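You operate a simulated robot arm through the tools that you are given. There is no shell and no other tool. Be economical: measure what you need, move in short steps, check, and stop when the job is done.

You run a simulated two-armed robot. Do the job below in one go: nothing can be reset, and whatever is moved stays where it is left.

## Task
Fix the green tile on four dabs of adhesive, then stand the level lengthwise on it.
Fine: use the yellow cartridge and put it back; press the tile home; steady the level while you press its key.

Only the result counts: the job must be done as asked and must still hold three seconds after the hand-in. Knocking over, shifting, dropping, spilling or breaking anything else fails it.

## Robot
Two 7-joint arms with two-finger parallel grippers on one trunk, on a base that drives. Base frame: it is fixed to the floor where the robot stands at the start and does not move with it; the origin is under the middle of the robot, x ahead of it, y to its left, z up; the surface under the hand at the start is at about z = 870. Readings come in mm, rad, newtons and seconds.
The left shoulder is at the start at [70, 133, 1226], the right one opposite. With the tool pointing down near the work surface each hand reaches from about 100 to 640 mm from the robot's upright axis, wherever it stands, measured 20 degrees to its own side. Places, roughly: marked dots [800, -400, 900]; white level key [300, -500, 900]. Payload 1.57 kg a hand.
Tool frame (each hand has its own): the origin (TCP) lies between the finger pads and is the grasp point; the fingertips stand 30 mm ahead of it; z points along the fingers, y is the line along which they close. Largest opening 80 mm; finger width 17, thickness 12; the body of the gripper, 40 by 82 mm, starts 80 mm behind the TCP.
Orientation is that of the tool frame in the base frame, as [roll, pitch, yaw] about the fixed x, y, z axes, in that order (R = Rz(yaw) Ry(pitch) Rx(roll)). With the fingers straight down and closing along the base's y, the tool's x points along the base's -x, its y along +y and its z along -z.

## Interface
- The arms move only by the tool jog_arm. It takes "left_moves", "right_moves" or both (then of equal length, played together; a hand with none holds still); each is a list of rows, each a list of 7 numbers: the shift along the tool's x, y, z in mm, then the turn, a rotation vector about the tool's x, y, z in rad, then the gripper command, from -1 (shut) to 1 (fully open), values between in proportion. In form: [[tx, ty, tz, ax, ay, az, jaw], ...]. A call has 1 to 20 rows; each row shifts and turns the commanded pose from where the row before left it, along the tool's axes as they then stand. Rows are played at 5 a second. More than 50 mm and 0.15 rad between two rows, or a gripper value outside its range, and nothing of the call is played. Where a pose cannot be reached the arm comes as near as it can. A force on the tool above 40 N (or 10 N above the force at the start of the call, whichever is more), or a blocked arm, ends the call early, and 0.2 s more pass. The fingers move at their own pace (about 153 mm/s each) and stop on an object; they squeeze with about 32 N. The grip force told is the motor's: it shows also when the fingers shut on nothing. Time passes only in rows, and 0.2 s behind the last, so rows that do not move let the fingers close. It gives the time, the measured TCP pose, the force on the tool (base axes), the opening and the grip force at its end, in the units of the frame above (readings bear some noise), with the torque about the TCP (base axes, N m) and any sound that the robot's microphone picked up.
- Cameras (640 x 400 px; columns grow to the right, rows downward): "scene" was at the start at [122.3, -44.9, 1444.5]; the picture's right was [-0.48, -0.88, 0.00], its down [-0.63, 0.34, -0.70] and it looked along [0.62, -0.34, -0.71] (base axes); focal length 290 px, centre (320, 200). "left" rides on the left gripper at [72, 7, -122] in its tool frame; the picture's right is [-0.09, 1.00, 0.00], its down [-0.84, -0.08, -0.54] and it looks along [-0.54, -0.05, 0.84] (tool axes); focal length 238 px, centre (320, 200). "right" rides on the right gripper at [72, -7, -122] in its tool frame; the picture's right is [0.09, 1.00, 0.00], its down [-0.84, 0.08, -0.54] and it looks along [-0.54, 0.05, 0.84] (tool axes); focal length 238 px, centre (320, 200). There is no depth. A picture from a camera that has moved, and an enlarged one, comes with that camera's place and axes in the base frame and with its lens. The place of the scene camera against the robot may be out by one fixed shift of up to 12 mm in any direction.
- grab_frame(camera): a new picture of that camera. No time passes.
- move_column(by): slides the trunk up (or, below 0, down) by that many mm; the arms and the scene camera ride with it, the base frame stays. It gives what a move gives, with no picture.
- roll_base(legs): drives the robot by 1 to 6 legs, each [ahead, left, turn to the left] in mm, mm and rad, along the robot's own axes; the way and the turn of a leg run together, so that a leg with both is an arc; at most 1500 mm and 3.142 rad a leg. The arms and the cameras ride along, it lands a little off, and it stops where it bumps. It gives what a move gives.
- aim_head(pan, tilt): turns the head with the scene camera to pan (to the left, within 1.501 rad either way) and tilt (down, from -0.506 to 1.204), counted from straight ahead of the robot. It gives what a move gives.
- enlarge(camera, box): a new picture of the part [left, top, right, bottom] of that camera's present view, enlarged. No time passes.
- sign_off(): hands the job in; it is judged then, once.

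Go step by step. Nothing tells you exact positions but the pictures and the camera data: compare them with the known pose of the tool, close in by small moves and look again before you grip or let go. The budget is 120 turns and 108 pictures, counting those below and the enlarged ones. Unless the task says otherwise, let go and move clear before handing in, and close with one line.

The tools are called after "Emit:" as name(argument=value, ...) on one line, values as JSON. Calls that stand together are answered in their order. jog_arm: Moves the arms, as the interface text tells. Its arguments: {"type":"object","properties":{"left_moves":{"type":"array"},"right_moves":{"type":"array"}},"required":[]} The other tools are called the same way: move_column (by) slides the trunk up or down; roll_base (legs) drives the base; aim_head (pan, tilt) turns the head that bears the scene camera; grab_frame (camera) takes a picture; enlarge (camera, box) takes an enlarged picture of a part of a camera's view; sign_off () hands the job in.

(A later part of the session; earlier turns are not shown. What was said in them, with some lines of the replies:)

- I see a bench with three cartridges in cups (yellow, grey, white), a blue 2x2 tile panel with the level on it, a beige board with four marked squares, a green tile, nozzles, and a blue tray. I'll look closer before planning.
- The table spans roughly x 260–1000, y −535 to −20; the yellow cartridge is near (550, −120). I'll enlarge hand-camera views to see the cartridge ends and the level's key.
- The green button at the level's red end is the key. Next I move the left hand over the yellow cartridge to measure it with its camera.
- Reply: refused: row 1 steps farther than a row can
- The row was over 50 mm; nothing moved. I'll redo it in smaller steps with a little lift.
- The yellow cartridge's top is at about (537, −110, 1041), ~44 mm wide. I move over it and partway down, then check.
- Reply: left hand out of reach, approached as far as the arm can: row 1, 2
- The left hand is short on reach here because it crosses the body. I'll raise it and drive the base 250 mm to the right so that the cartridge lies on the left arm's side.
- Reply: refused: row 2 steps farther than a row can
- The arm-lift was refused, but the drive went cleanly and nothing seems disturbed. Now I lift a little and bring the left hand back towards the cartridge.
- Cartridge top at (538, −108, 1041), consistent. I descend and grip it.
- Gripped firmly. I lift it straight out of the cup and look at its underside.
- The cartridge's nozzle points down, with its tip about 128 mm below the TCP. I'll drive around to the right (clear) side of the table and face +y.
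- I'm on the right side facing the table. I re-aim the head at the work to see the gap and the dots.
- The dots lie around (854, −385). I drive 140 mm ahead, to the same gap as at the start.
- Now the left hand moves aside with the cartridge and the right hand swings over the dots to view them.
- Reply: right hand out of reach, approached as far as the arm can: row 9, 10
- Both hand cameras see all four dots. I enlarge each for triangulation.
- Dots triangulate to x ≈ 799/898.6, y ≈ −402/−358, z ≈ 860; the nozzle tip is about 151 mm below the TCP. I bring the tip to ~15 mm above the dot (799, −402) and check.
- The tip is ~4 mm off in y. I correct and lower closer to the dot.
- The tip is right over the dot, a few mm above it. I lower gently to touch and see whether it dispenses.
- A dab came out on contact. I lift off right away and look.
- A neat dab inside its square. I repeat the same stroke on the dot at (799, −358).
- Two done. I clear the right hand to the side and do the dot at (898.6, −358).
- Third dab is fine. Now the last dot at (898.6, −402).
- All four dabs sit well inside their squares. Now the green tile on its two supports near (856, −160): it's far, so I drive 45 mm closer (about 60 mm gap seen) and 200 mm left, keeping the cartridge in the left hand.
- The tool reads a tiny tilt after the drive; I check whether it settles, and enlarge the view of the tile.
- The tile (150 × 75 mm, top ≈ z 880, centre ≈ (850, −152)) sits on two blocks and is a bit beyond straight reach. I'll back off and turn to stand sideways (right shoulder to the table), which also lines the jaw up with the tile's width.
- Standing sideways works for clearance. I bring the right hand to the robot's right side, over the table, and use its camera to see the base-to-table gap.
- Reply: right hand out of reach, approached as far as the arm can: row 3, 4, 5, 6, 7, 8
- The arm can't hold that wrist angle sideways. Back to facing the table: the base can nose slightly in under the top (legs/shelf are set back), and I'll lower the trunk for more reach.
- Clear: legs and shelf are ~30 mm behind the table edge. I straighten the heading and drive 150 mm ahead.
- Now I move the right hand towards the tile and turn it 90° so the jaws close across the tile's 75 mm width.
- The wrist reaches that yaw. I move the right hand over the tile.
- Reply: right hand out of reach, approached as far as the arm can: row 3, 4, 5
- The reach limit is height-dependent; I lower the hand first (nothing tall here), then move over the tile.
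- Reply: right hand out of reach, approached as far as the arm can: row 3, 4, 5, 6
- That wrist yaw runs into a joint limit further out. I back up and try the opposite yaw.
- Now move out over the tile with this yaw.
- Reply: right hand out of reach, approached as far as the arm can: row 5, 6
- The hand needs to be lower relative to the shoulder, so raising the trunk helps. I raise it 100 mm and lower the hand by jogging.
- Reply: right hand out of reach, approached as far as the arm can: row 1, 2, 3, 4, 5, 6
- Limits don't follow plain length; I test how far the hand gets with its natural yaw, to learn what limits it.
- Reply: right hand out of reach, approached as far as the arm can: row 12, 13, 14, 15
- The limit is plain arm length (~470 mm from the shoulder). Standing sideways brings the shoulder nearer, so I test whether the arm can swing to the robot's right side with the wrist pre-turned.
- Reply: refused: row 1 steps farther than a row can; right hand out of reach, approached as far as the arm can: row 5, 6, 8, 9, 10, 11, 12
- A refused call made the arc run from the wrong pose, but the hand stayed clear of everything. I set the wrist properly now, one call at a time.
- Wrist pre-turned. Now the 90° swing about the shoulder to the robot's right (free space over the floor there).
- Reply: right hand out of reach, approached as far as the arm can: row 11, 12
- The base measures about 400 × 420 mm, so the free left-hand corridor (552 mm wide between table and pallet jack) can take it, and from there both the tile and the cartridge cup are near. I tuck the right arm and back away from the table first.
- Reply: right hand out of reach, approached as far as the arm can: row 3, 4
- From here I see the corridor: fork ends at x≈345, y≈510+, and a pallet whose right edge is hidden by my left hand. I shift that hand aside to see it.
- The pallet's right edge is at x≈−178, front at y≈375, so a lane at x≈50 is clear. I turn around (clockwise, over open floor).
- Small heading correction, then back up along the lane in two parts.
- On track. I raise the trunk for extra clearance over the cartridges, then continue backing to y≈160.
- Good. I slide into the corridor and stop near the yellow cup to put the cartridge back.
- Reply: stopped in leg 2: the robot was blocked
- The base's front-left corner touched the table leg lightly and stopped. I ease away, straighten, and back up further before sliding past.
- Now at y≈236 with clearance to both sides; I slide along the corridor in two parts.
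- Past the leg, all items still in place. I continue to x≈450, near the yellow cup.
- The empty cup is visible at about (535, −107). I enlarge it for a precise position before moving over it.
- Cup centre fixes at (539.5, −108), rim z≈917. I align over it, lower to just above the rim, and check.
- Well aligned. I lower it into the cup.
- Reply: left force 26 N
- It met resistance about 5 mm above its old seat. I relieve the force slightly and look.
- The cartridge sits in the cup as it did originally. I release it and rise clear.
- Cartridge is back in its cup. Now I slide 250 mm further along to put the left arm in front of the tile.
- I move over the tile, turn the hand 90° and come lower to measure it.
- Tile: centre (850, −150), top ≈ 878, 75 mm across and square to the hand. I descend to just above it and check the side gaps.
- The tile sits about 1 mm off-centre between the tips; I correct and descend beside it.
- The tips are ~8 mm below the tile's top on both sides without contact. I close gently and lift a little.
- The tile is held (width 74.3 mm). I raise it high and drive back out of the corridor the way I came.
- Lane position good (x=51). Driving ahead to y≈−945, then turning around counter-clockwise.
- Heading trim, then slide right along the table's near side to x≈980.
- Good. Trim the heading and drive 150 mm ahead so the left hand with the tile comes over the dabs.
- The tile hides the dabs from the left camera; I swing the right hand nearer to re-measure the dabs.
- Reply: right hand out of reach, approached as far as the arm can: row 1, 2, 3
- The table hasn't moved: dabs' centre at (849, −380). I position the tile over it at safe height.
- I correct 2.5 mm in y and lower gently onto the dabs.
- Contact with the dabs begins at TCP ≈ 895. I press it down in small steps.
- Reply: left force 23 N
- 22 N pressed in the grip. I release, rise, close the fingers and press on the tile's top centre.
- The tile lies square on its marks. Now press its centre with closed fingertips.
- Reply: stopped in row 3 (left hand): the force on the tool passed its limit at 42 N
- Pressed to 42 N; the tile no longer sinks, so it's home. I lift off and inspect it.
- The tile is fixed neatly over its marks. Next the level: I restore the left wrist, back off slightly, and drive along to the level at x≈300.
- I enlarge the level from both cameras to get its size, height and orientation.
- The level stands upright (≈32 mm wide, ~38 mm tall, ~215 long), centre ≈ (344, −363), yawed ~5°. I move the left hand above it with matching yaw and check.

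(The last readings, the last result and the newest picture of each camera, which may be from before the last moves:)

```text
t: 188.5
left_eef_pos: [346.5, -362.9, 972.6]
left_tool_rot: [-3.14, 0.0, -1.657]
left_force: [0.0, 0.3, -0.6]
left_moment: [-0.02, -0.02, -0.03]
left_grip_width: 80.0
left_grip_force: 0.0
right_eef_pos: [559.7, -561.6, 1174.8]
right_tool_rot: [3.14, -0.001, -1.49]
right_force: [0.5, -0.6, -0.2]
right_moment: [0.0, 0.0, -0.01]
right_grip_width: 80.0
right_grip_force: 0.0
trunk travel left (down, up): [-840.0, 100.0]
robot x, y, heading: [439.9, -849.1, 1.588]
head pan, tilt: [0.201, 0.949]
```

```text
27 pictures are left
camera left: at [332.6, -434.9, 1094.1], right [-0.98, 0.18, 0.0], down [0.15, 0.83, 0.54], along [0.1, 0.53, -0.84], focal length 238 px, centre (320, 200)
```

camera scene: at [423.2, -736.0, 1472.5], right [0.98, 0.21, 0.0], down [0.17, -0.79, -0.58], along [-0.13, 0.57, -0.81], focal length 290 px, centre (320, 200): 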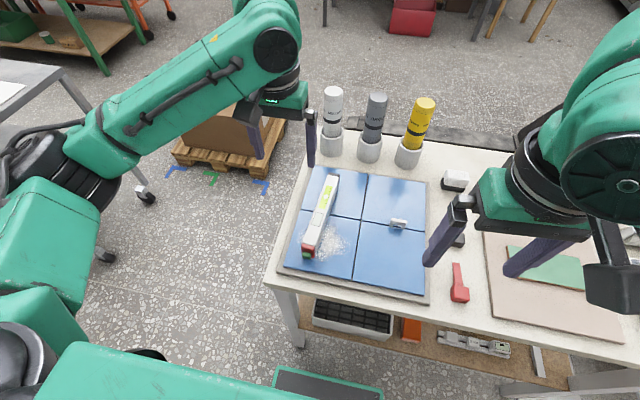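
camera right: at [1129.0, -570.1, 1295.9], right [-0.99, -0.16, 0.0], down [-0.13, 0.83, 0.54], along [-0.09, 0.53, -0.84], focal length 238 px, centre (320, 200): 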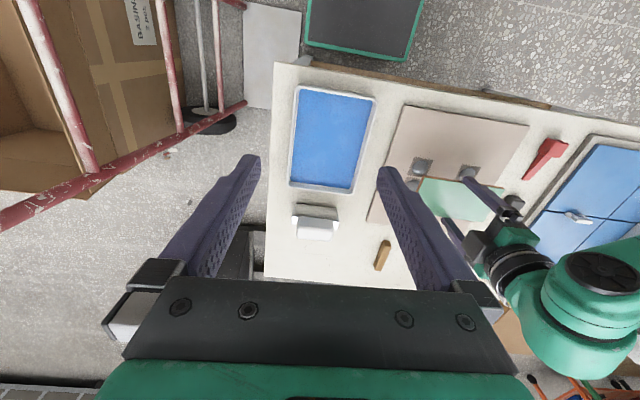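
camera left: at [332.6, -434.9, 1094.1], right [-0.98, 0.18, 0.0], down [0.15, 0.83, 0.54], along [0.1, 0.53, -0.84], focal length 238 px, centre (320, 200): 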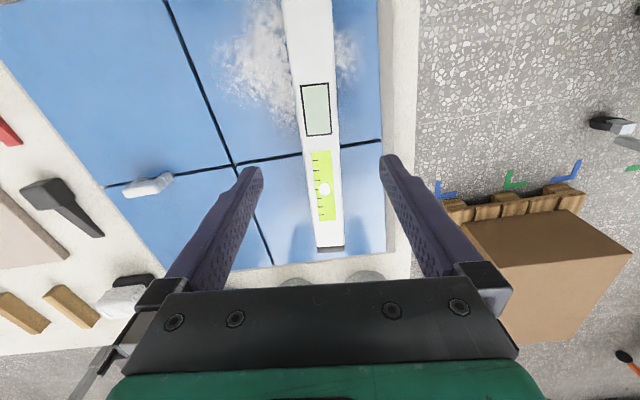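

Well aligned. I descend and grip the level at mid-length.

Emit:
jog_arm(left_moves=[[-3, 1.5, 30, 0, 0, 0, 1], [0, 0, 25, 0, 0, 0, 1], [0, 0, 11, 0, 0, 0, 1], [0, 0, 0, 0, 0, 0, 0.2], [0, 0, 0, 0, 0, 0, -0.5], [0, 0, 0, 0, 0, 0, -0.5], [0, 0, 0, 0, 0, 0, -0.5]])

Emit:
grab_frame(camera="left")

```text
t: 190.1
left_eef_pos: [344.7, -362.5, 905.3]
left_tool_rot: [-3.14, 0.001, -1.656]
left_force: [-0.2, 0.0, 0.0]
left_moment: [0.01, 0.01, 0.02]
left_grip_width: 29.5
left_grip_force: 31.7
right_eef_pos: [559.5, -561.9, 1173.1]
right_tool_rot: [3.137, -0.002, -1.491]
right_force: [0.3, 0.4, 0.6]
right_moment: [0.01, 0.0, -0.03]
right_grip_width: 80.0
right_grip_force: 0.0
trunk travel left (down, up): [-840.0, 100.0]
robot x, y, heading: [435.1, -851.8, 1.588]
head pan, tilt: [0.201, 0.949]
```

```text
26 pictures are left
camera left: at [330.9, -432.5, 1027.5], right [-0.98, 0.18, 0.0], down [0.15, 0.83, 0.54], along [0.1, 0.53, -0.84], focal length 238 px, centre (320, 200)
```

left: 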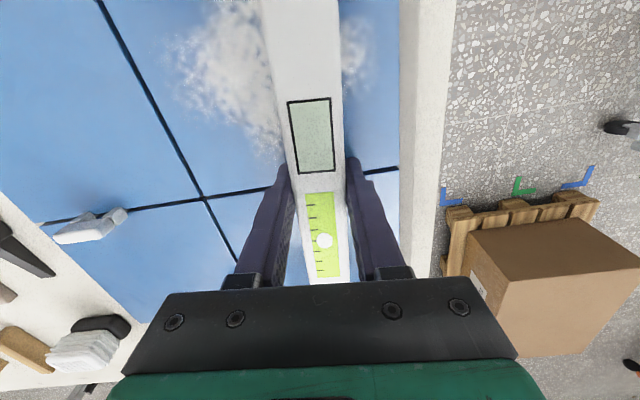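

Gripped (29.5 mm). I lift the level straight up and check the load.

Emit:
jog_arm(left_moves=[[0, 0, -10, 0, 0, 0, -0.5], [0, 0, -30, 0, 0, 0, -0.5], [0, 0, -45, 0, 0, 0, -0.5], [0, 0, -45, 0, 0, 0, -0.5], [0, 0, -45, 0, 0, 0, -0.5], [0, 0, -45, 0, 0, 0, -0.5], [0, 0, 0, 0, 0, 0, -0.5]])

Emit:
roll_base(legs=[[0, 0, -0.017], [0, -478, 0], [60, 0, 0]])

Emit:
grab_frame(camera="scene")

```text
t: 191.7
left_eef_pos: [344.0, -363.4, 1126.5]
left_tool_rot: [-3.141, -0.002, -1.656]
left_force: [-0.7, -0.1, -1.5]
left_moment: [0.02, 0.02, -0.01]
left_grip_width: 29.7
left_grip_force: 32.3
right_eef_pos: [559.8, -562.1, 1173.1]
right_tool_rot: [3.139, -0.002, -1.492]
right_force: [-0.2, 0.3, 0.7]
right_moment: [0.0, -0.05, 0.0]
right_grip_width: 80.2
right_grip_force: 0.0
trunk travel left (down, up): [-840.0, 100.0]
robot x, y, heading: [435.4, -853.0, 1.588]
head pan, tilt: [0.201, 0.949]
```

```text
t: 195.4
left_eef_pos: [831.9, -308.9, 1129.0]
left_tool_rot: [-3.138, 0.006, -1.677]
left_force: [0.2, -1.7, -1.3]
left_moment: [0.07, -0.01, 0.01]
left_grip_width: 29.7
left_grip_force: 32.2
right_eef_pos: [1043.7, -512.9, 1176.2]
right_tool_rot: [3.14, 0.006, -1.508]
right_force: [0.3, -0.3, 0.1]
right_moment: [0.05, -0.03, -0.04]
right_grip_width: 80.1
right_grip_force: 0.0
trunk travel left (down, up): [-840.0, 100.0]
robot x, y, heading: [914.0, -791.7, 1.564]
head pan, tilt: [0.201, 0.949]
```

```text
25 pictures are left
camera scene: at [901.2, -686.3, 1473.4], right [0.98, 0.2, 0.0], down [0.16, -0.79, -0.59], along [-0.11, 0.58, -0.81], focal length 290 px, centre (320, 200)
```

scene: 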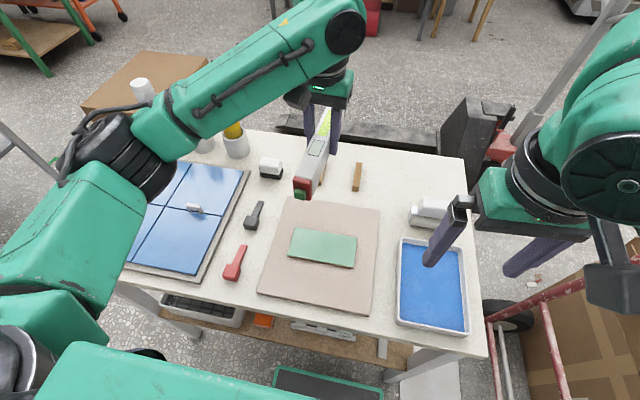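

Now turn the level 90° (key end towards +x) at this height.

Emit:
jog_arm(left_moves=[[0, 0, 0, 0, 0, -0.14, -0.5], [0, 0, 0, 0, 0, -0.14, -0.5], [0, 0, 0, 0, 0, -0.14, -0.5], [0, 0, 0, 0, 0, -0.14, -0.5], [0, 0, 0, 0, 0, -0.14, -0.5], [0, 0, 0, 0, 0, -0.14, -0.5], [0, 0, 0, 0, 0, -0.14, -0.5], [0, 0, 0, 0, 0, -0.14, -0.5], [0, 0, 0, 0, 0, -0.14, -0.5], [0, 0, 0, 0, 0, -0.14, -0.5], [0, 0, 0, 0, 0, -0.14, -0.5], [0, 0, 0, 0, 0, -0.13, -0.5], [0, 0, 0, 0, 0, 0, -0.5]])

Emit:
grab_frame(camera="left")

```text
t: 198.2
left_eef_pos: [832.0, -302.1, 1125.1]
left_tool_rot: [-3.141, -0.003, -0.006]
left_force: [-0.4, 1.7, -1.9]
left_moment: [0.01, 0.02, -0.02]
left_grip_width: 29.9
left_grip_force: 31.5
right_eef_pos: [1044.3, -506.4, 1173.5]
right_tool_rot: [3.138, -0.002, -1.51]
right_force: [0.3, -0.2, 0.5]
right_moment: [0.01, -0.04, 0.0]
right_grip_width: 79.9
right_grip_force: 0.1
trunk travel left (down, up): [-840.0, 100.0]
robot x, y, heading: [910.4, -790.6, 1.569]
head pan, tilt: [0.201, 0.949]
```

```text
24 pictures are left
camera left: at [902.9, -308.8, 1247.3], right [-0.1, -1.0, 0.0], down [-0.84, 0.08, 0.54], along [-0.54, 0.05, -0.84], focal length 238 px, centre (320, 200)
```

left: 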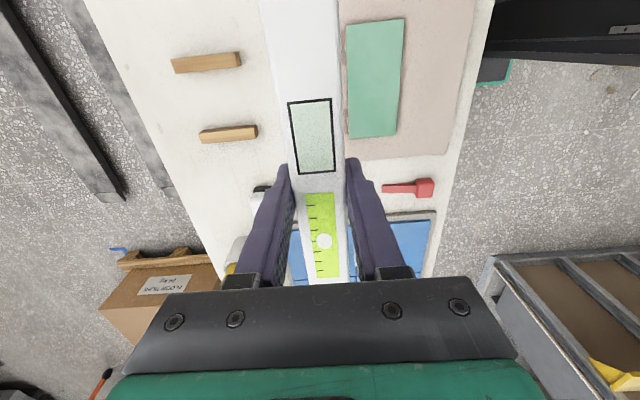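

Tile centre re-measured at (848.5, −381). I bring the level over it and lower to just above.

Emit:
jog_arm(left_moves=[[8, 40, 0, 0, 0, 0, -0.5], [8.5, 39, 0, 0, 0, 0, -0.5], [0, 0, 45, 0, 0, 0, -0.5], [0, 0, 45, 0, 0, 0, -0.5], [0, 0, 45, 0, 0, 0, -0.5], [0, 0, 45, 0, 0, 0, -0.5], [0, 0, 20, 0, 0, 0, -0.5], [0, 0, 0, 0, 0, 0, -0.5]])

Emit:
grab_frame(camera="left")

Emit:
grab_frame(camera="scene")

```text
t: 200.1
left_eef_pos: [849.1, -380.7, 923.0]
left_tool_rot: [3.141, -0.002, -0.007]
left_force: [0.4, 0.7, -1.5]
left_moment: [-0.01, 0.01, 0.0]
left_grip_width: 29.6
left_grip_force: 31.3
right_eef_pos: [1043.7, -505.7, 1173.2]
right_tool_rot: [3.138, -0.003, -1.511]
right_force: [0.3, -0.3, 0.6]
right_moment: [-0.01, 0.02, 0.03]
right_grip_width: 80.1
right_grip_force: 0.1
trunk travel left (down, up): [-840.0, 100.0]
robot x, y, heading: [916.6, -789.4, 1.571]
head pan, tilt: [0.201, 0.949]
```

```text
23 pictures are left
camera left: at [919.0, -388.0, 1046.0], right [-0.1, -1.0, 0.0], down [-0.84, 0.08, 0.54], along [-0.54, 0.05, -0.84], focal length 238 px, centre (320, 200)
```

left: 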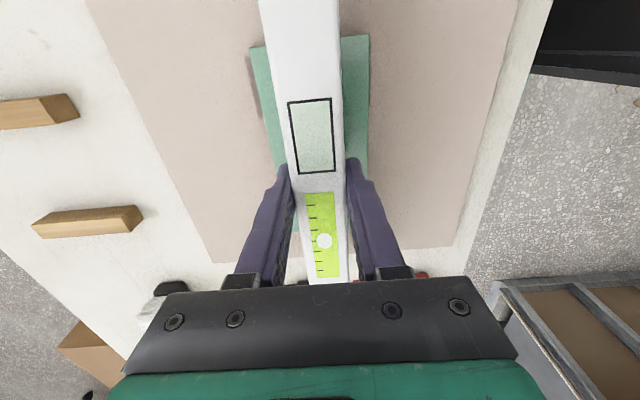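

```text
22 pictures are left
camera scene: at [902.1, -676.7, 1472.5], right [0.98, 0.2, 0.0], down [0.16, -0.8, -0.58], along [-0.11, 0.57, -0.81], focal length 290 px, centre (320, 200)
```

scene: 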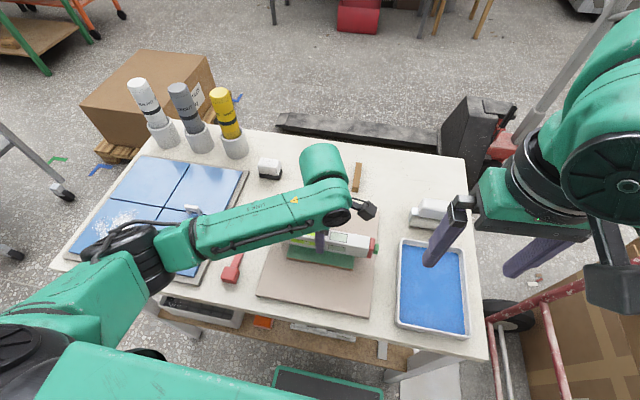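

Aligned along the tile's length, key at the +x end. Lowering to contact.

Emit:
jog_arm(left_moves=[[0, 0, 8, 0, 0, 0, -0.5], [0, 0, 4, 0, 0, 0, -0.5], [0, 0, 2, 0, 0, 0, -0.5], [0, 0, 1.5, 0, 0, 0, -0.5], [0, 0, 0, 0, 0, 0, -0.5]])

```text
t: 201.2
left_eef_pos: [848.2, -380.9, 909.7]
left_tool_rot: [3.14, -0.001, -0.007]
left_force: [0.0, -0.8, -2.3]
left_moment: [0.05, 0.01, 0.01]
left_grip_width: 29.7
left_grip_force: 31.9
right_eef_pos: [1044.2, -504.9, 1174.7]
right_tool_rot: [3.139, -0.001, -1.509]
right_force: [-0.4, -0.8, 0.4]
right_moment: [-0.04, 0.03, -0.01]
right_grip_width: 80.3
right_grip_force: 0.0
trunk travel left (down, up): [-840.0, 100.0]
robot x, y, heading: [915.9, -794.0, 1.567]
head pan, tilt: [0.201, 0.949]
```

Emit:
jog_arm(left_moves=[[0, 0, 1.5, 0, 0, 0, -0.5], [0, 0, 1, 0, 0, 0, -0.5], [0, 0, 1, 0, 0, 0, -0.5], [0, 0, 0, 0, 0, 0, -0.5]])

```text
t: 202.2
left_eef_pos: [847.7, -382.2, 905.4]
left_tool_rot: [3.139, -0.003, -0.006]
left_force: [0.0, 0.1, -1.8]
left_moment: [0.0, 0.0, -0.07]
left_grip_width: 29.7
left_grip_force: 31.3
right_eef_pos: [1044.2, -505.9, 1174.1]
right_tool_rot: [3.137, -0.001, -1.51]
right_force: [-0.3, -0.9, 0.5]
right_moment: [0.0, 0.0, -0.01]
right_grip_width: 80.0
right_grip_force: 0.0
trunk travel left (down, up): [-840.0, 100.0]
robot x, y, heading: [916.8, -795.5, 1.566]
head pan, tilt: [0.201, 0.949]
```

Emit:
jog_arm(left_moves=[[0, 0, 1, 0, 0, 0, -0.5], [0, 0, 1, 0, 0, 0, -0.5], [0, 0, 0, 0, 0, 0, -0.5]])

```text
t: 203.1
left_eef_pos: [848.5, -382.6, 906.4]
left_tool_rot: [-3.138, -0.001, -0.004]
left_force: [-1.8, 3.3, 16.2]
left_moment: [-0.04, 0.86, -0.09]
left_grip_width: 29.7
left_grip_force: 32.2
right_eef_pos: [1044.8, -506.1, 1175.2]
right_tool_rot: [3.138, -0.001, -1.51]
right_force: [-1.1, -0.4, 0.6]
right_moment: [0.0, -0.01, -0.01]
right_grip_width: 80.0
right_grip_force: 0.1
trunk travel left (down, up): [-840.0, 100.0]
robot x, y, heading: [916.2, -793.9, 1.563]
head pan, tilt: [0.201, 0.949]
```

Contact (16 N) slightly off-centre, so the level is a hair pitched in the grip. I release to let it settle flat, then re-grip to steady it.

Emit:
jog_arm(left_moves=[[0, 0, -1, 0, 0, 0, -0.5], [0, 0, 0, 0, 0, 0, -0.1], [0, 0, 0, 0, 0, 0, 0.0], [0, 0, 0, 0, 0, 0, 0.0], [0, 0, 0, 0, 0, 0, 0.0]])

Emit:
grab_frame(camera="left")

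Emit:
enlarge(camera="scene", box=[250, 210, 410, 330])

```text
t: 204.2
left_eef_pos: [849.0, -382.8, 905.2]
left_tool_rot: [3.141, -0.002, -0.009]
left_force: [-0.1, 0.1, 0.3]
left_moment: [0.02, 0.02, 0.06]
left_grip_width: 40.0
left_grip_force: 0.2
right_eef_pos: [1044.0, -505.2, 1173.5]
right_tool_rot: [3.139, -0.002, -1.509]
right_force: [0.0, 0.2, 0.4]
right_moment: [0.01, -0.04, 0.0]
right_grip_width: 79.9
right_grip_force: 0.1
trunk travel left (down, up): [-840.0, 100.0]
robot x, y, heading: [913.0, -793.3, 1.566]
head pan, tilt: [0.201, 0.949]
```

```text
21 pictures are left
camera left: at [919.8, -388.6, 1027.4], right [-0.1, -1.0, 0.0], down [-0.84, 0.08, 0.54], along [-0.54, 0.05, -0.84], focal length 238 px, centre (320, 200)
```

left: 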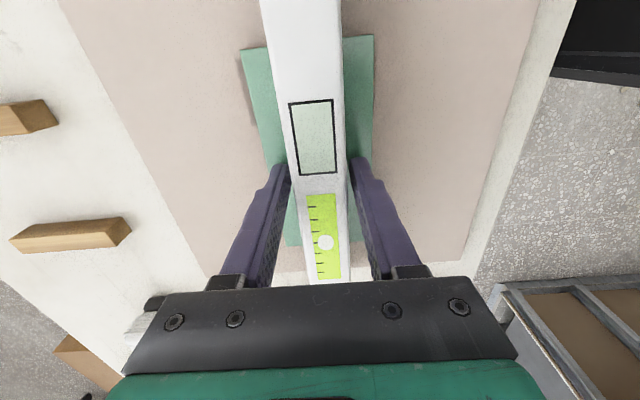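

```text
3.33 times, centred on (330, 270) of scene
camera zoom: at [902.3, -676.5, 1472.5], right [0.98, 0.2, 0.0], down [0.16, -0.8, -0.58], along [-0.11, 0.57, -0.81], focal length 966 px, centre (287, -33)
```

zoom: 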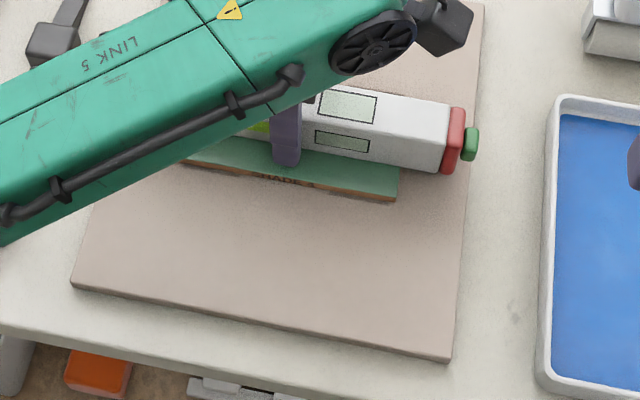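

The level stands flat along the tile. I re-grip it lightly with the left hand, and turn the right hand so its slim side faces the key.

Emit:
jog_arm(left_moves=[[0, 0, 0, 0, 0, 0, -0.15], [0, 0, 0, 0, 0, 0, -0.4], [0, 0, 0, 0, 0, 0, -0.4], [0, 0, 0, 0, 0, 0, -0.4], [0, 0, 0, 0, 0, 0, -0.4], [0, 0, 0, 0, 0, 0, -0.4], [0, 0, 0, 0, 0, 0, -0.4], [0, 0, 0, 0, 0, 0, -0.4], [0, 0, 0, 0, 0, 0, -0.4], [0, 0, 0, 0, 0, 0, -0.4], [0, 0, 0, 0, 0, 0, -0.4], [0, 0, 0, 0, 0, 0, -0.4]], right_moves=[[0, 0, 0, 0, 0, -0.1373, -1], [0, 0, 0, 0, 0, -0.1373, -1], [0, 0, 0, 0, 0, -0.1373, -1], [0, 0, 0, 0, 0, -0.1373, -1], [0, 0, 0, 0, 0, -0.1373, -1], [0, 0, 0, 0, 0, -0.1373, -1], [0, 0, 0, 0, 0, -0.1373, -1], [0, 0, 0, 0, 0, -0.1373, -1], [0, 0, 0, 0, 0, -0.1373, -1], [0, 0, 0, 0, 0, -0.1373, -1], [0, 0, 0, 0, 0, -0.1373, -1], [0, 0, 0, 0, 0, 0, -1]])

Emit:
grab_frame(camera="right")

```text
t: 206.8
left_eef_pos: [848.7, -382.4, 904.9]
left_tool_rot: [-3.141, -0.002, -0.007]
left_force: [0.1, 1.2, 2.7]
left_moment: [0.0, -0.07, 0.0]
left_grip_width: 29.7
left_grip_force: 32.4
right_eef_pos: [1043.8, -506.6, 1173.1]
right_tool_rot: [3.139, 0.005, 0.002]
right_force: [-0.4, -1.2, -0.1]
right_moment: [-0.01, 0.02, -0.02]
right_grip_width: 0.4
right_grip_force: 20.9
trunk travel left (down, up): [-840.0, 100.0]
robot x, y, heading: [914.6, -795.4, 1.569]
head pan, tilt: [0.201, 0.949]
```

```text
19 pictures are left
camera right: at [1115.2, -499.5, 1295.3], right [0.09, -1.0, 0.0], down [-0.84, -0.08, 0.54], along [-0.54, -0.05, -0.84], focal length 238 px, centre (320, 200)
```

right: 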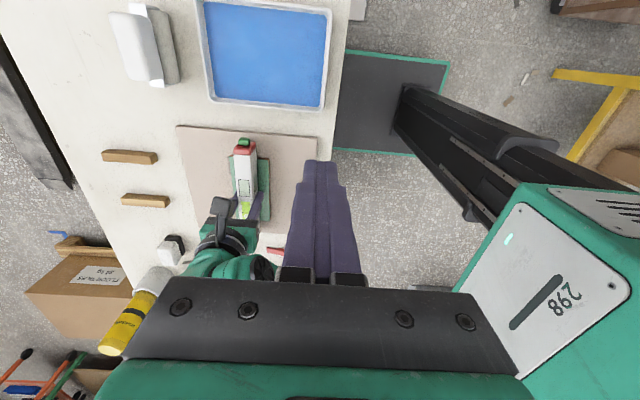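

The key is at about (968, −380, 889). I bring the right hand to x≈995 beside it and descend part-way.

Emit:
jog_arm(right_moves=[[-16, -42, 0, 0, 0, 0, -1], [-16, -42, 0, 0, 0, 0, -1], [-14, -41, 0, 0, 0, 0, -1], [0, 0, 45, 0, 0, 0, -1], [0, 0, 45, 0, 0, 0, -1], [0, 0, 45, 0, 0, 0, -1], [0, 0, 45, 0, 0, 0, -1], [0, 0, 0, 0, 0, 0, -1]])

Emit:
grab_frame(camera="right")

Emit:
grab_frame(camera="scene")

```text
t: 208.7
left_eef_pos: [848.8, -381.6, 906.0]
left_tool_rot: [-3.141, -0.002, -0.008]
left_force: [-0.6, -0.7, 2.9]
left_moment: [0.01, -0.04, -0.01]
left_grip_width: 29.7
left_grip_force: 32.0
right_eef_pos: [998.9, -384.9, 995.9]
right_tool_rot: [-3.141, 0.008, -0.002]
right_force: [-1.3, 0.3, -0.4]
right_moment: [-0.01, -0.03, 0.01]
right_grip_width: 0.0
right_grip_force: 20.8
right hand out of reach, approached as far as the arm can: row 7
trunk travel left (down, up): [-840.0, 100.0]
robot x, y, heading: [913.8, -791.8, 1.57]
head pan, tilt: [0.201, 0.949]
```

```text
18 pictures are left
camera right: at [1071.0, -378.2, 1118.1], right [0.09, -1.0, 0.0], down [-0.83, -0.08, 0.55], along [-0.54, -0.05, -0.84], focal length 238 px, centre (320, 200)
```

right: 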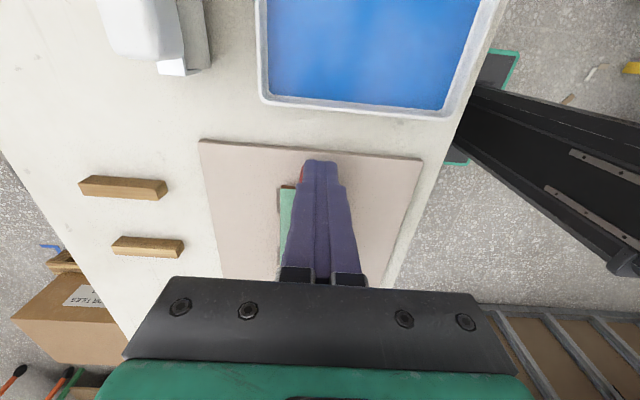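

```text
17 pictures are left
camera scene: at [902.2, -676.9, 1472.5], right [0.98, 0.2, 0.0], down [0.16, -0.8, -0.58], along [-0.11, 0.57, -0.81], focal length 290 px, centre (320, 200)
```

scene: 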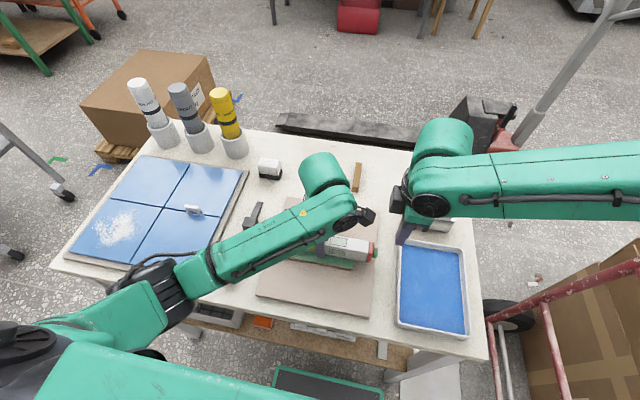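

Straight down the right arm hits a joint limit. Tilting the fingers towards the key (body leaning away to +x) suits the arm better; I move off a little, tilt 0.6 rad and descend part-way.

Emit:
jog_arm(right_moves=[[40, 0, 0, 0, 0, 0, -1], [0, 0, 0, 0, -0.15, 0, -1], [0, 0, 0, 0, -0.15, 0, -1], [0, 0, 0, 0, -0.15, 0, -1], [0, 0, 0, 0, -0.15, 0, -1], [0, 0, 0, 0, 0, 0, -1], [12.6, -2, 44, 0, 0, 0, -1], [0, 0, 0, 0, 0, 0, -1]])

Emit:
grab_frame(camera="right")

```text
t: 210.4
left_eef_pos: [849.0, -381.8, 905.3]
left_tool_rot: [-3.141, -0.001, -0.006]
left_force: [-1.1, 0.8, 2.4]
left_moment: [0.02, -0.18, 0.05]
left_grip_width: 29.7
left_grip_force: 32.1
right_eef_pos: [1025.0, -381.9, 951.0]
right_tool_rot: [-3.14, 0.606, -0.001]
right_force: [-0.3, 0.7, -0.3]
right_moment: [-0.03, -0.03, -0.04]
right_grip_width: 0.0
right_grip_force: 21.1
trunk travel left (down, up): [-840.0, 100.0]
robot x, y, heading: [917.9, -791.0, 1.567]
head pan, tilt: [0.201, 0.949]
```

```text
16 pictures are left
camera right: at [1152.8, -375.3, 1010.9], right [0.08, -1.0, -0.05], down [-0.38, -0.08, 0.92], along [-0.92, -0.05, -0.39], focal length 238 px, centre (320, 200)
```

right: 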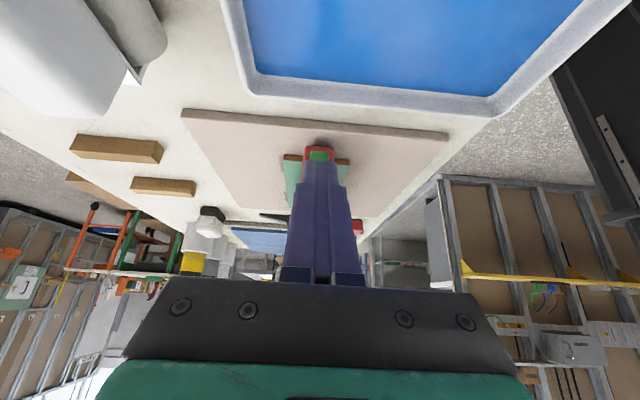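

The reach works and the fingertips line up with the green key. I lower to key height with a small gap.

Emit:
jog_arm(right_moves=[[4, 0, 22, 0, 0, 0, -1], [4, 0, 22, 0, 0, 0, -1], [0, 0, 0, 0, 0, 0, -1]])

Emit:
enlarge(camera="right", box=[250, 110, 390, 220])

Emit:
enlarge(camera="scene", box=[310, 190, 450, 290])

```text
t: 211.2
left_eef_pos: [847.1, -381.5, 906.0]
left_tool_rot: [3.141, -0.002, -0.007]
left_force: [0.9, 0.4, 3.0]
left_moment: [0.01, 0.02, 0.08]
left_grip_width: 29.9
left_grip_force: 31.9
right_eef_pos: [1011.0, -384.9, 918.2]
right_tool_rot: [3.141, 0.601, 0.0]
right_force: [0.7, 0.0, 0.4]
right_moment: [-0.05, 0.0, 0.01]
right_grip_width: 0.1
right_grip_force: 21.0
right hand out of reach, approached as far as the arm can: row 2
trunk travel left (down, up): [-840.0, 100.0]
robot x, y, heading: [916.5, -791.6, 1.565]
head pan, tilt: [0.201, 0.949]
```

```text
3.64 times, centred on (320, 165) of right
camera zoom: at [1137.6, -378.5, 977.8], right [0.08, -1.0, -0.05], down [-0.38, -0.08, 0.92], along [-0.92, -0.05, -0.39], focal length 867 px, centre (320, 327)
```

zoom: 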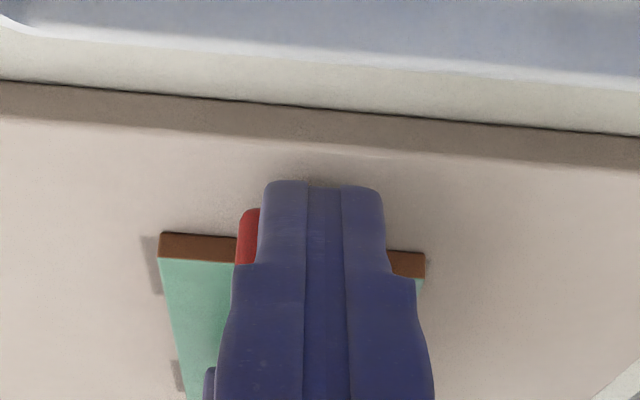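

```text
4.00 times, centred on (380, 240) of scene
camera zoom: at [902.2, -676.9, 1472.5], right [0.98, 0.2, 0.0], down [0.16, -0.8, -0.58], along [-0.11, 0.57, -0.81], focal length 1160 px, centre (80, 40)
```

zoom: 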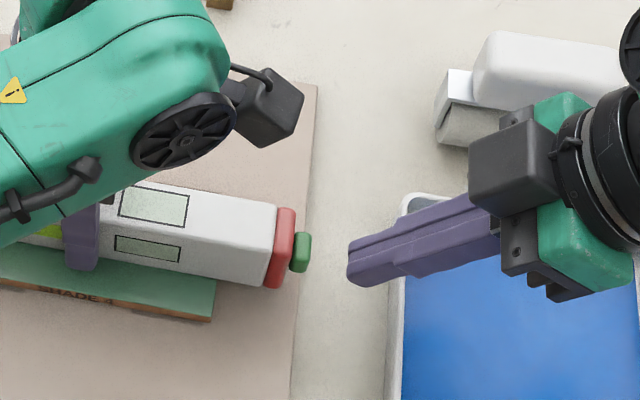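

The fingertips face the key, ~13 mm away and slightly high. I lower another 8 mm.

Emit:
jog_arm(right_moves=[[4.5, -3, 6.6, 0, 0, 0, -1], [0, 0, 0, 0, 0, 0, -1]])

```text
t: 211.8
left_eef_pos: [848.8, -381.6, 903.9]
left_tool_rot: [-3.141, 0.0, -0.008]
left_force: [-0.7, 0.2, 2.0]
left_moment: [0.0, -0.05, 0.04]
left_grip_width: 29.4
left_grip_force: 32.0
right_eef_pos: [1013.9, -385.5, 916.5]
right_tool_rot: [3.14, 0.601, -0.001]
right_force: [0.1, -0.3, -0.2]
right_moment: [-0.02, -0.05, 0.03]
right_grip_width: 0.3
right_grip_force: 21.3
right hand out of reach, approached as far as the arm can: row 1
trunk travel left (down, up): [-840.0, 100.0]
robot x, y, heading: [912.6, -789.0, 1.569]
head pan, tilt: [0.201, 0.949]
```

The right arm is at its lower limit here. I'll free the level for a moment, raise both hands 50 mm, and lower the trunk 50 mm, which gives the right arm more room.

Emit:
jog_arm(left_moves=[[0, 0, 0, 0, 0, 0, 0.1], [0, 0, 0, 0, 0, 0, 0.5], [0, 0, 0, 0, 0, 0, 0.5], [0, 0, -10, 0, 0, 0, 0.5], [0, 0, -20, 0, 0, 0, 0.5], [0, 0, -20, 0, 0, 0, 0.5], [0, 0, 0, 0, 0, 0, 0.5]], right_moves=[[0, 0, 0, 0, 0, 0, -1], [0, 0, 0, 0, 0, 0, -1], [0, 0, -15, 0, 0, 0, -1], [-10, -4, -15, 0, 0, 0, -1], [-13, 0, -15, 0, 0, 0, -1], [0, 0, 0, 0, 0, 0, -1], [0, 0, 0, 0, 0, 0, -1]])

Emit:
grab_frame(camera="left")

```text
t: 213.4
left_eef_pos: [847.5, -381.4, 955.5]
left_tool_rot: [-3.141, -0.002, -0.007]
left_force: [0.7, 0.1, 0.7]
left_moment: [0.03, 0.04, 0.02]
left_grip_width: 60.2
left_grip_force: 0.2
right_eef_pos: [1020.3, -379.6, 966.4]
right_tool_rot: [3.14, 0.602, 0.0]
right_force: [-0.7, 0.1, 0.2]
right_moment: [0.01, 0.02, 0.04]
right_grip_width: 0.2
right_grip_force: 21.8
trunk travel left (down, up): [-840.0, 100.0]
robot x, y, heading: [915.2, -793.5, 1.57]
head pan, tilt: [0.201, 0.949]
```

```text
13 pictures are left
camera left: at [918.5, -388.7, 1077.3], right [-0.1, -1.0, 0.0], down [-0.84, 0.08, 0.54], along [-0.54, 0.05, -0.84], focal length 238 px, centre (320, 200)
```

left: 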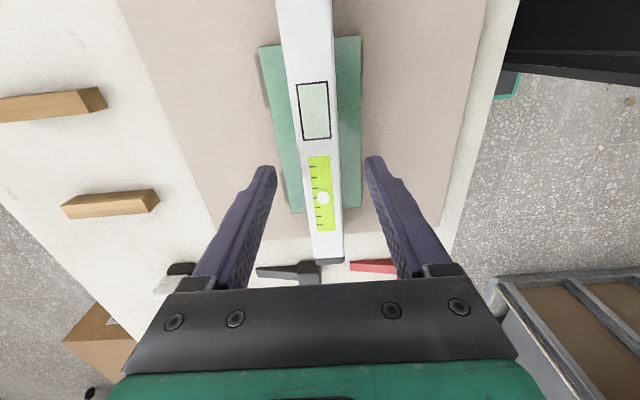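

The level stands on its own, centred on the tile. Trunk down 50 mm, then re-grip with the left hand.

Emit:
move_column(by=-50)

Emit:
jog_arm(left_moves=[[0, 0, 0, 0, 0, 0, 0.0], [0, 0, 0, 0, 0, 0, -0.3], [0, 0, 0, 0, 0, 0, -0.4], [0, 0, 0, 0, 0, 0, -0.4]], right_moves=[[4.0, 0, 5.8, 0, 0, 0, -1], [0, 0, 0, 0, 0, 0, -1], [0, 0, 0, 0, 0, 0, -1], [0, 0, 0, 0, 0, 0, -1]])

Emit:
enlarge(camera="scene", box=[310, 190, 450, 290])

```text
t: 214.4
left_eef_pos: [848.0, -382.4, 905.0]
left_tool_rot: [-3.141, -0.003, -0.006]
left_force: [0.1, -1.2, -0.1]
left_moment: [-0.01, -0.01, -0.02]
left_grip_width: 60.1
left_grip_force: 0.1
right_eef_pos: [1019.8, -379.2, 917.7]
right_tool_rot: [3.141, 0.603, 0.0]
right_force: [-0.1, -0.1, -0.4]
right_moment: [0.0, 0.03, 0.03]
right_grip_width: 0.2
right_grip_force: 21.4
trunk travel left (down, up): [-790.0, 150.0]
robot x, y, heading: [916.5, -791.4, 1.567]
head pan, tilt: [0.201, 0.949]
```

```text
t: 215.4
left_eef_pos: [848.5, -381.7, 905.0]
left_tool_rot: [3.14, -0.001, -0.007]
left_force: [0.7, 0.8, 0.0]
left_moment: [0.02, 0.12, 0.0]
left_grip_width: 29.8
left_grip_force: 32.0
right_eef_pos: [1020.0, -379.9, 909.3]
right_tool_rot: [3.14, 0.603, -0.001]
right_force: [0.1, 0.1, 0.2]
right_moment: [-0.02, -0.01, 0.01]
right_grip_width: 0.1
right_grip_force: 21.4
trunk travel left (down, up): [-790.0, 150.0]
robot x, y, heading: [915.2, -790.5, 1.566]
head pan, tilt: [0.201, 0.949]
```

```text
4.00 times, centred on (380, 240) of scene
camera zoom: at [902.3, -676.4, 1422.5], right [0.98, 0.2, 0.0], down [0.16, -0.8, -0.58], along [-0.11, 0.57, -0.81], focal length 1160 px, centre (80, 40)
```

zoom: 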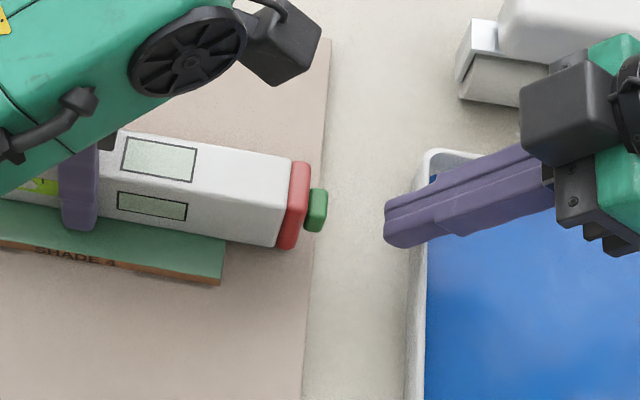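

Now I push −x towards the key: approach first, then small steps.

Emit:
jog_arm(right_moves=[[-7.4, 0, 5.1, 0, 0, 0, -1], [-7.4, 0, 5.1, 0, 0, 0, -1], [-1.65, 0, 1.13, 0, 0, 0, -1], [-1.65, 0, 1.13, 0, 0, 0, -1], [0, 0, 0, 0, 0, 0, -1]])

Emit:
enlarge(camera="scene", box=[310, 190, 450, 290])

```text
t: 216.6
left_eef_pos: [848.6, -381.7, 905.0]
left_tool_rot: [3.14, 0.0, -0.007]
left_force: [0.6, -0.2, 0.2]
left_moment: [0.01, 0.09, 0.0]
left_grip_width: 29.5
left_grip_force: 32.2
right_eef_pos: [999.0, -379.3, 909.2]
right_tool_rot: [3.141, 0.602, 0.001]
right_force: [-0.3, 0.5, -0.7]
right_moment: [0.03, -0.02, 0.03]
right_grip_width: 0.1
right_grip_force: 20.6
trunk travel left (down, up): [-790.0, 150.0]
robot x, y, heading: [915.4, -792.4, 1.567]
head pan, tilt: [0.201, 0.949]
```

```text
4.00 times, centred on (380, 240) of scene
camera zoom: at [902.3, -676.5, 1422.5], right [0.98, 0.2, 0.0], down [0.16, -0.8, -0.58], along [-0.11, 0.57, -0.81], focal length 1160 px, centre (80, 40)
```

zoom: 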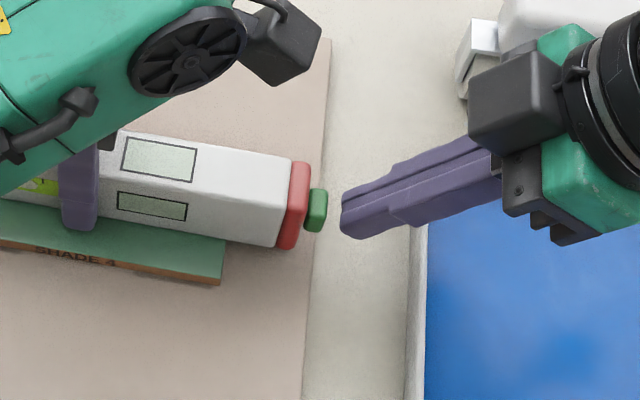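

About 8 mm of gap left, height good. I close it and press in 1 mm steps.

Emit:
jog_arm(right_moves=[[-4.95, 0, 3.4, 0, 0, 0, -1], [-0.83, 0, 0.57, 0, 0, 0, -1], [-0.83, 0, 0.57, 0, 0, 0, -1], [-0.83, 0, 0.57, 0, 0, 0, -1], [0, 0, 0, 0, 0, 0, -1]])

```text
t: 217.8
left_eef_pos: [848.0, -380.8, 905.5]
left_tool_rot: [-3.139, -0.002, -0.005]
left_force: [-3.2, 0.4, -0.4]
left_moment: [0.01, 0.05, 0.11]
left_grip_width: 29.8
left_grip_force: 32.0
right_eef_pos: [989.9, -380.0, 910.7]
right_tool_rot: [3.14, 0.603, -0.001]
right_force: [4.0, 0.2, 2.2]
right_moment: [-0.02, -0.04, 0.0]
right_grip_width: 0.1
right_grip_force: 21.3
trunk travel left (down, up): [-790.0, 150.0]
robot x, y, heading: [913.2, -791.8, 1.565]
head pan, tilt: [0.201, 0.949]
```

Contact: 4 N on the key, taken up by the steadying hand. I press on in 1 mm steps.

Emit:
jog_arm(right_moves=[[-0.83, 0, 0.57, 0, 0, 0, -1], [-0.83, 0, 0.57, 0, 0, 0, -1], [-0.83, 0, 0.57, 0, 0, 0, -1], [0, 0, 0, 0, 0, 0, -1]])

```text
t: 218.8
left_eef_pos: [847.1, -382.7, 904.7]
left_tool_rot: [3.142, -0.001, -0.008]
left_force: [-6.9, 1.2, -0.4]
left_moment: [0.04, 0.22, 0.07]
left_grip_width: 29.4
left_grip_force: 31.4
right_eef_pos: [987.6, -379.5, 909.2]
right_tool_rot: [3.141, 0.603, -0.001]
right_force: [7.3, 0.1, 2.6]
right_moment: [-0.02, -0.06, 0.02]
right_grip_width: 0.1
right_grip_force: 21.1
trunk travel left (down, up): [-790.0, 150.0]
robot x, y, heading: [919.3, -795.3, 1.566]
head pan, tilt: [0.201, 0.949]
heard: click
```

A click: the key is pressed. I withdraw the right hand and look at the display.

Emit:
jog_arm(right_moves=[[8.3, 0, -5.7, 0, 0, 0, -1], [16.5, 0, -11.3, 0, 0, 0, -1], [-10, 0, -35, 0, 0, 0, -1], [-10, 0, -40, 0, 0, 0, -1], [0, 0, -45, 0, 0, 0, -1], [0, 0, 0, 0, 0, 0, -1]])

Emit:
enlarge(camera="left", box=[220, 0, 420, 160])

```text
t: 220.2
left_eef_pos: [847.8, -382.9, 904.6]
left_tool_rot: [3.14, -0.006, -0.006]
left_force: [0.3, -0.2, 0.1]
left_moment: [-0.01, 0.11, -0.02]
left_grip_width: 29.8
left_grip_force: 31.7
right_eef_pos: [1068.7, -382.1, 1022.9]
right_tool_rot: [3.139, 0.603, 0.0]
right_force: [-0.1, -0.4, -0.3]
right_moment: [0.03, 0.04, -0.01]
right_grip_width: 0.0
right_grip_force: 21.5
trunk travel left (down, up): [-790.0, 150.0]
robot x, y, heading: [913.4, -787.9, 1.573]
head pan, tilt: [0.201, 0.949]
```

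```text
2.50 times, centred on (320, 80) of left
camera zoom: at [918.5, -388.7, 1027.2], right [-0.1, -1.0, 0.0], down [-0.84, 0.08, 0.54], along [-0.54, 0.05, -0.84], focal length 596 px, centre (320, 500)
```

zoom: 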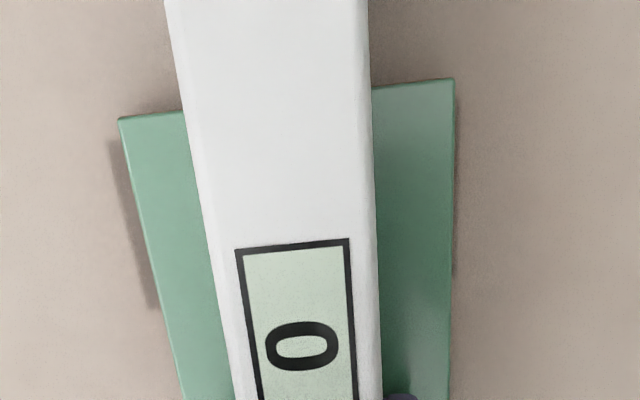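

The display is on and reads "0". I release the level, lift straight up and move the hand clear.

Emit:
jog_arm(left_moves=[[0, 0, 0, 0, 0, 0, 0.0], [0, 0, 0, 0, 0, 0, 0.5], [0, 0, 0, 0, 0, 0, 0.6], [0, 0, -10, 0, 0, 0, 0.6], [0, 0, -30, 0, 0, 0, 0.6], [0, 0, -45, 0, 0, 0, 0.6], [0, 0, -45, 0, 0, 0, 0.6], [0, 0, -40, 0, 0, 0, 0.6], [-45, 0, 0, 0, 0, 0, 0.6], [-45, 0, 0, 0, 0, 0, 0.6], [0, 0, 0, 0, 0, 0, 0.6]])

Emit:
grab_frame(camera="left")

Emit:
grab_frame(camera="scene")

```text
t: 222.6
left_eef_pos: [759.7, -380.9, 1073.4]
left_tool_rot: [3.141, -0.003, -0.007]
left_force: [0.6, 0.3, -0.7]
left_moment: [-0.03, 0.0, 0.0]
left_grip_width: 64.1
left_grip_force: 0.0
right_eef_pos: [1070.6, -381.0, 1020.7]
right_tool_rot: [3.14, 0.604, 0.0]
right_force: [-0.5, -0.5, 0.6]
right_moment: [-0.02, 0.02, -0.01]
right_grip_width: 0.0
right_grip_force: 20.8
trunk travel left (down, up): [-790.0, 150.0]
robot x, y, heading: [916.5, -792.0, 1.562]
head pan, tilt: [0.201, 0.949]
```

```text
9 pictures are left
camera left: at [830.5, -387.6, 1196.2], right [-0.1, -0.99, 0.0], down [-0.84, 0.08, 0.54], along [-0.54, 0.05, -0.84], focal length 238 px, centre (320, 200)
```

left: 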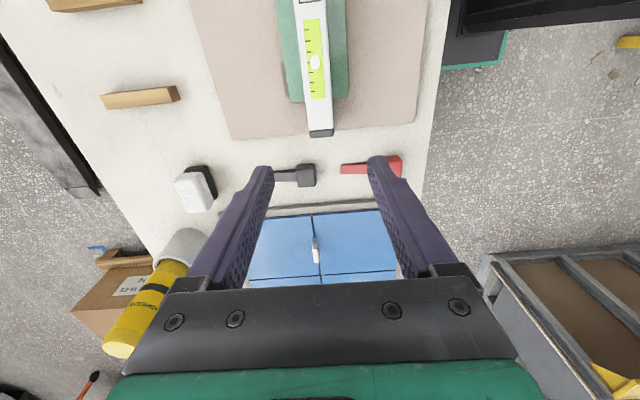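

```text
8 pictures are left
camera scene: at [904.0, -676.3, 1422.5], right [0.98, 0.2, 0.0], down [0.16, -0.8, -0.58], along [-0.11, 0.57, -0.81], focal length 290 px, centre (320, 200)
```

scene: 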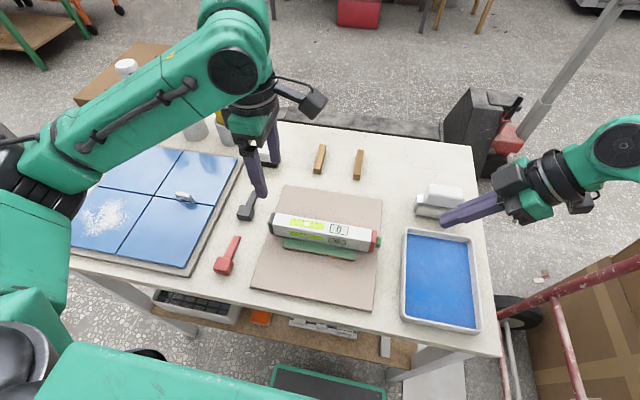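

The level stands along the tile with its display on, the cartridge is back in its cup, nothing else looks disturbed, and both hands are clear. Handing in.

Emit:
sign_off()

```text
The job is handed in.
```

The green tile is fixed on four dabs from the yellow cartridge and pressed home to 42 N. The cartridge is back in its cup. The level stands lengthwise on the tile; I heard its key click while the other hand held it, and the display now reads 0. On the way round, the base touched a table leg lightly, but nothing on the table moved that I could see.
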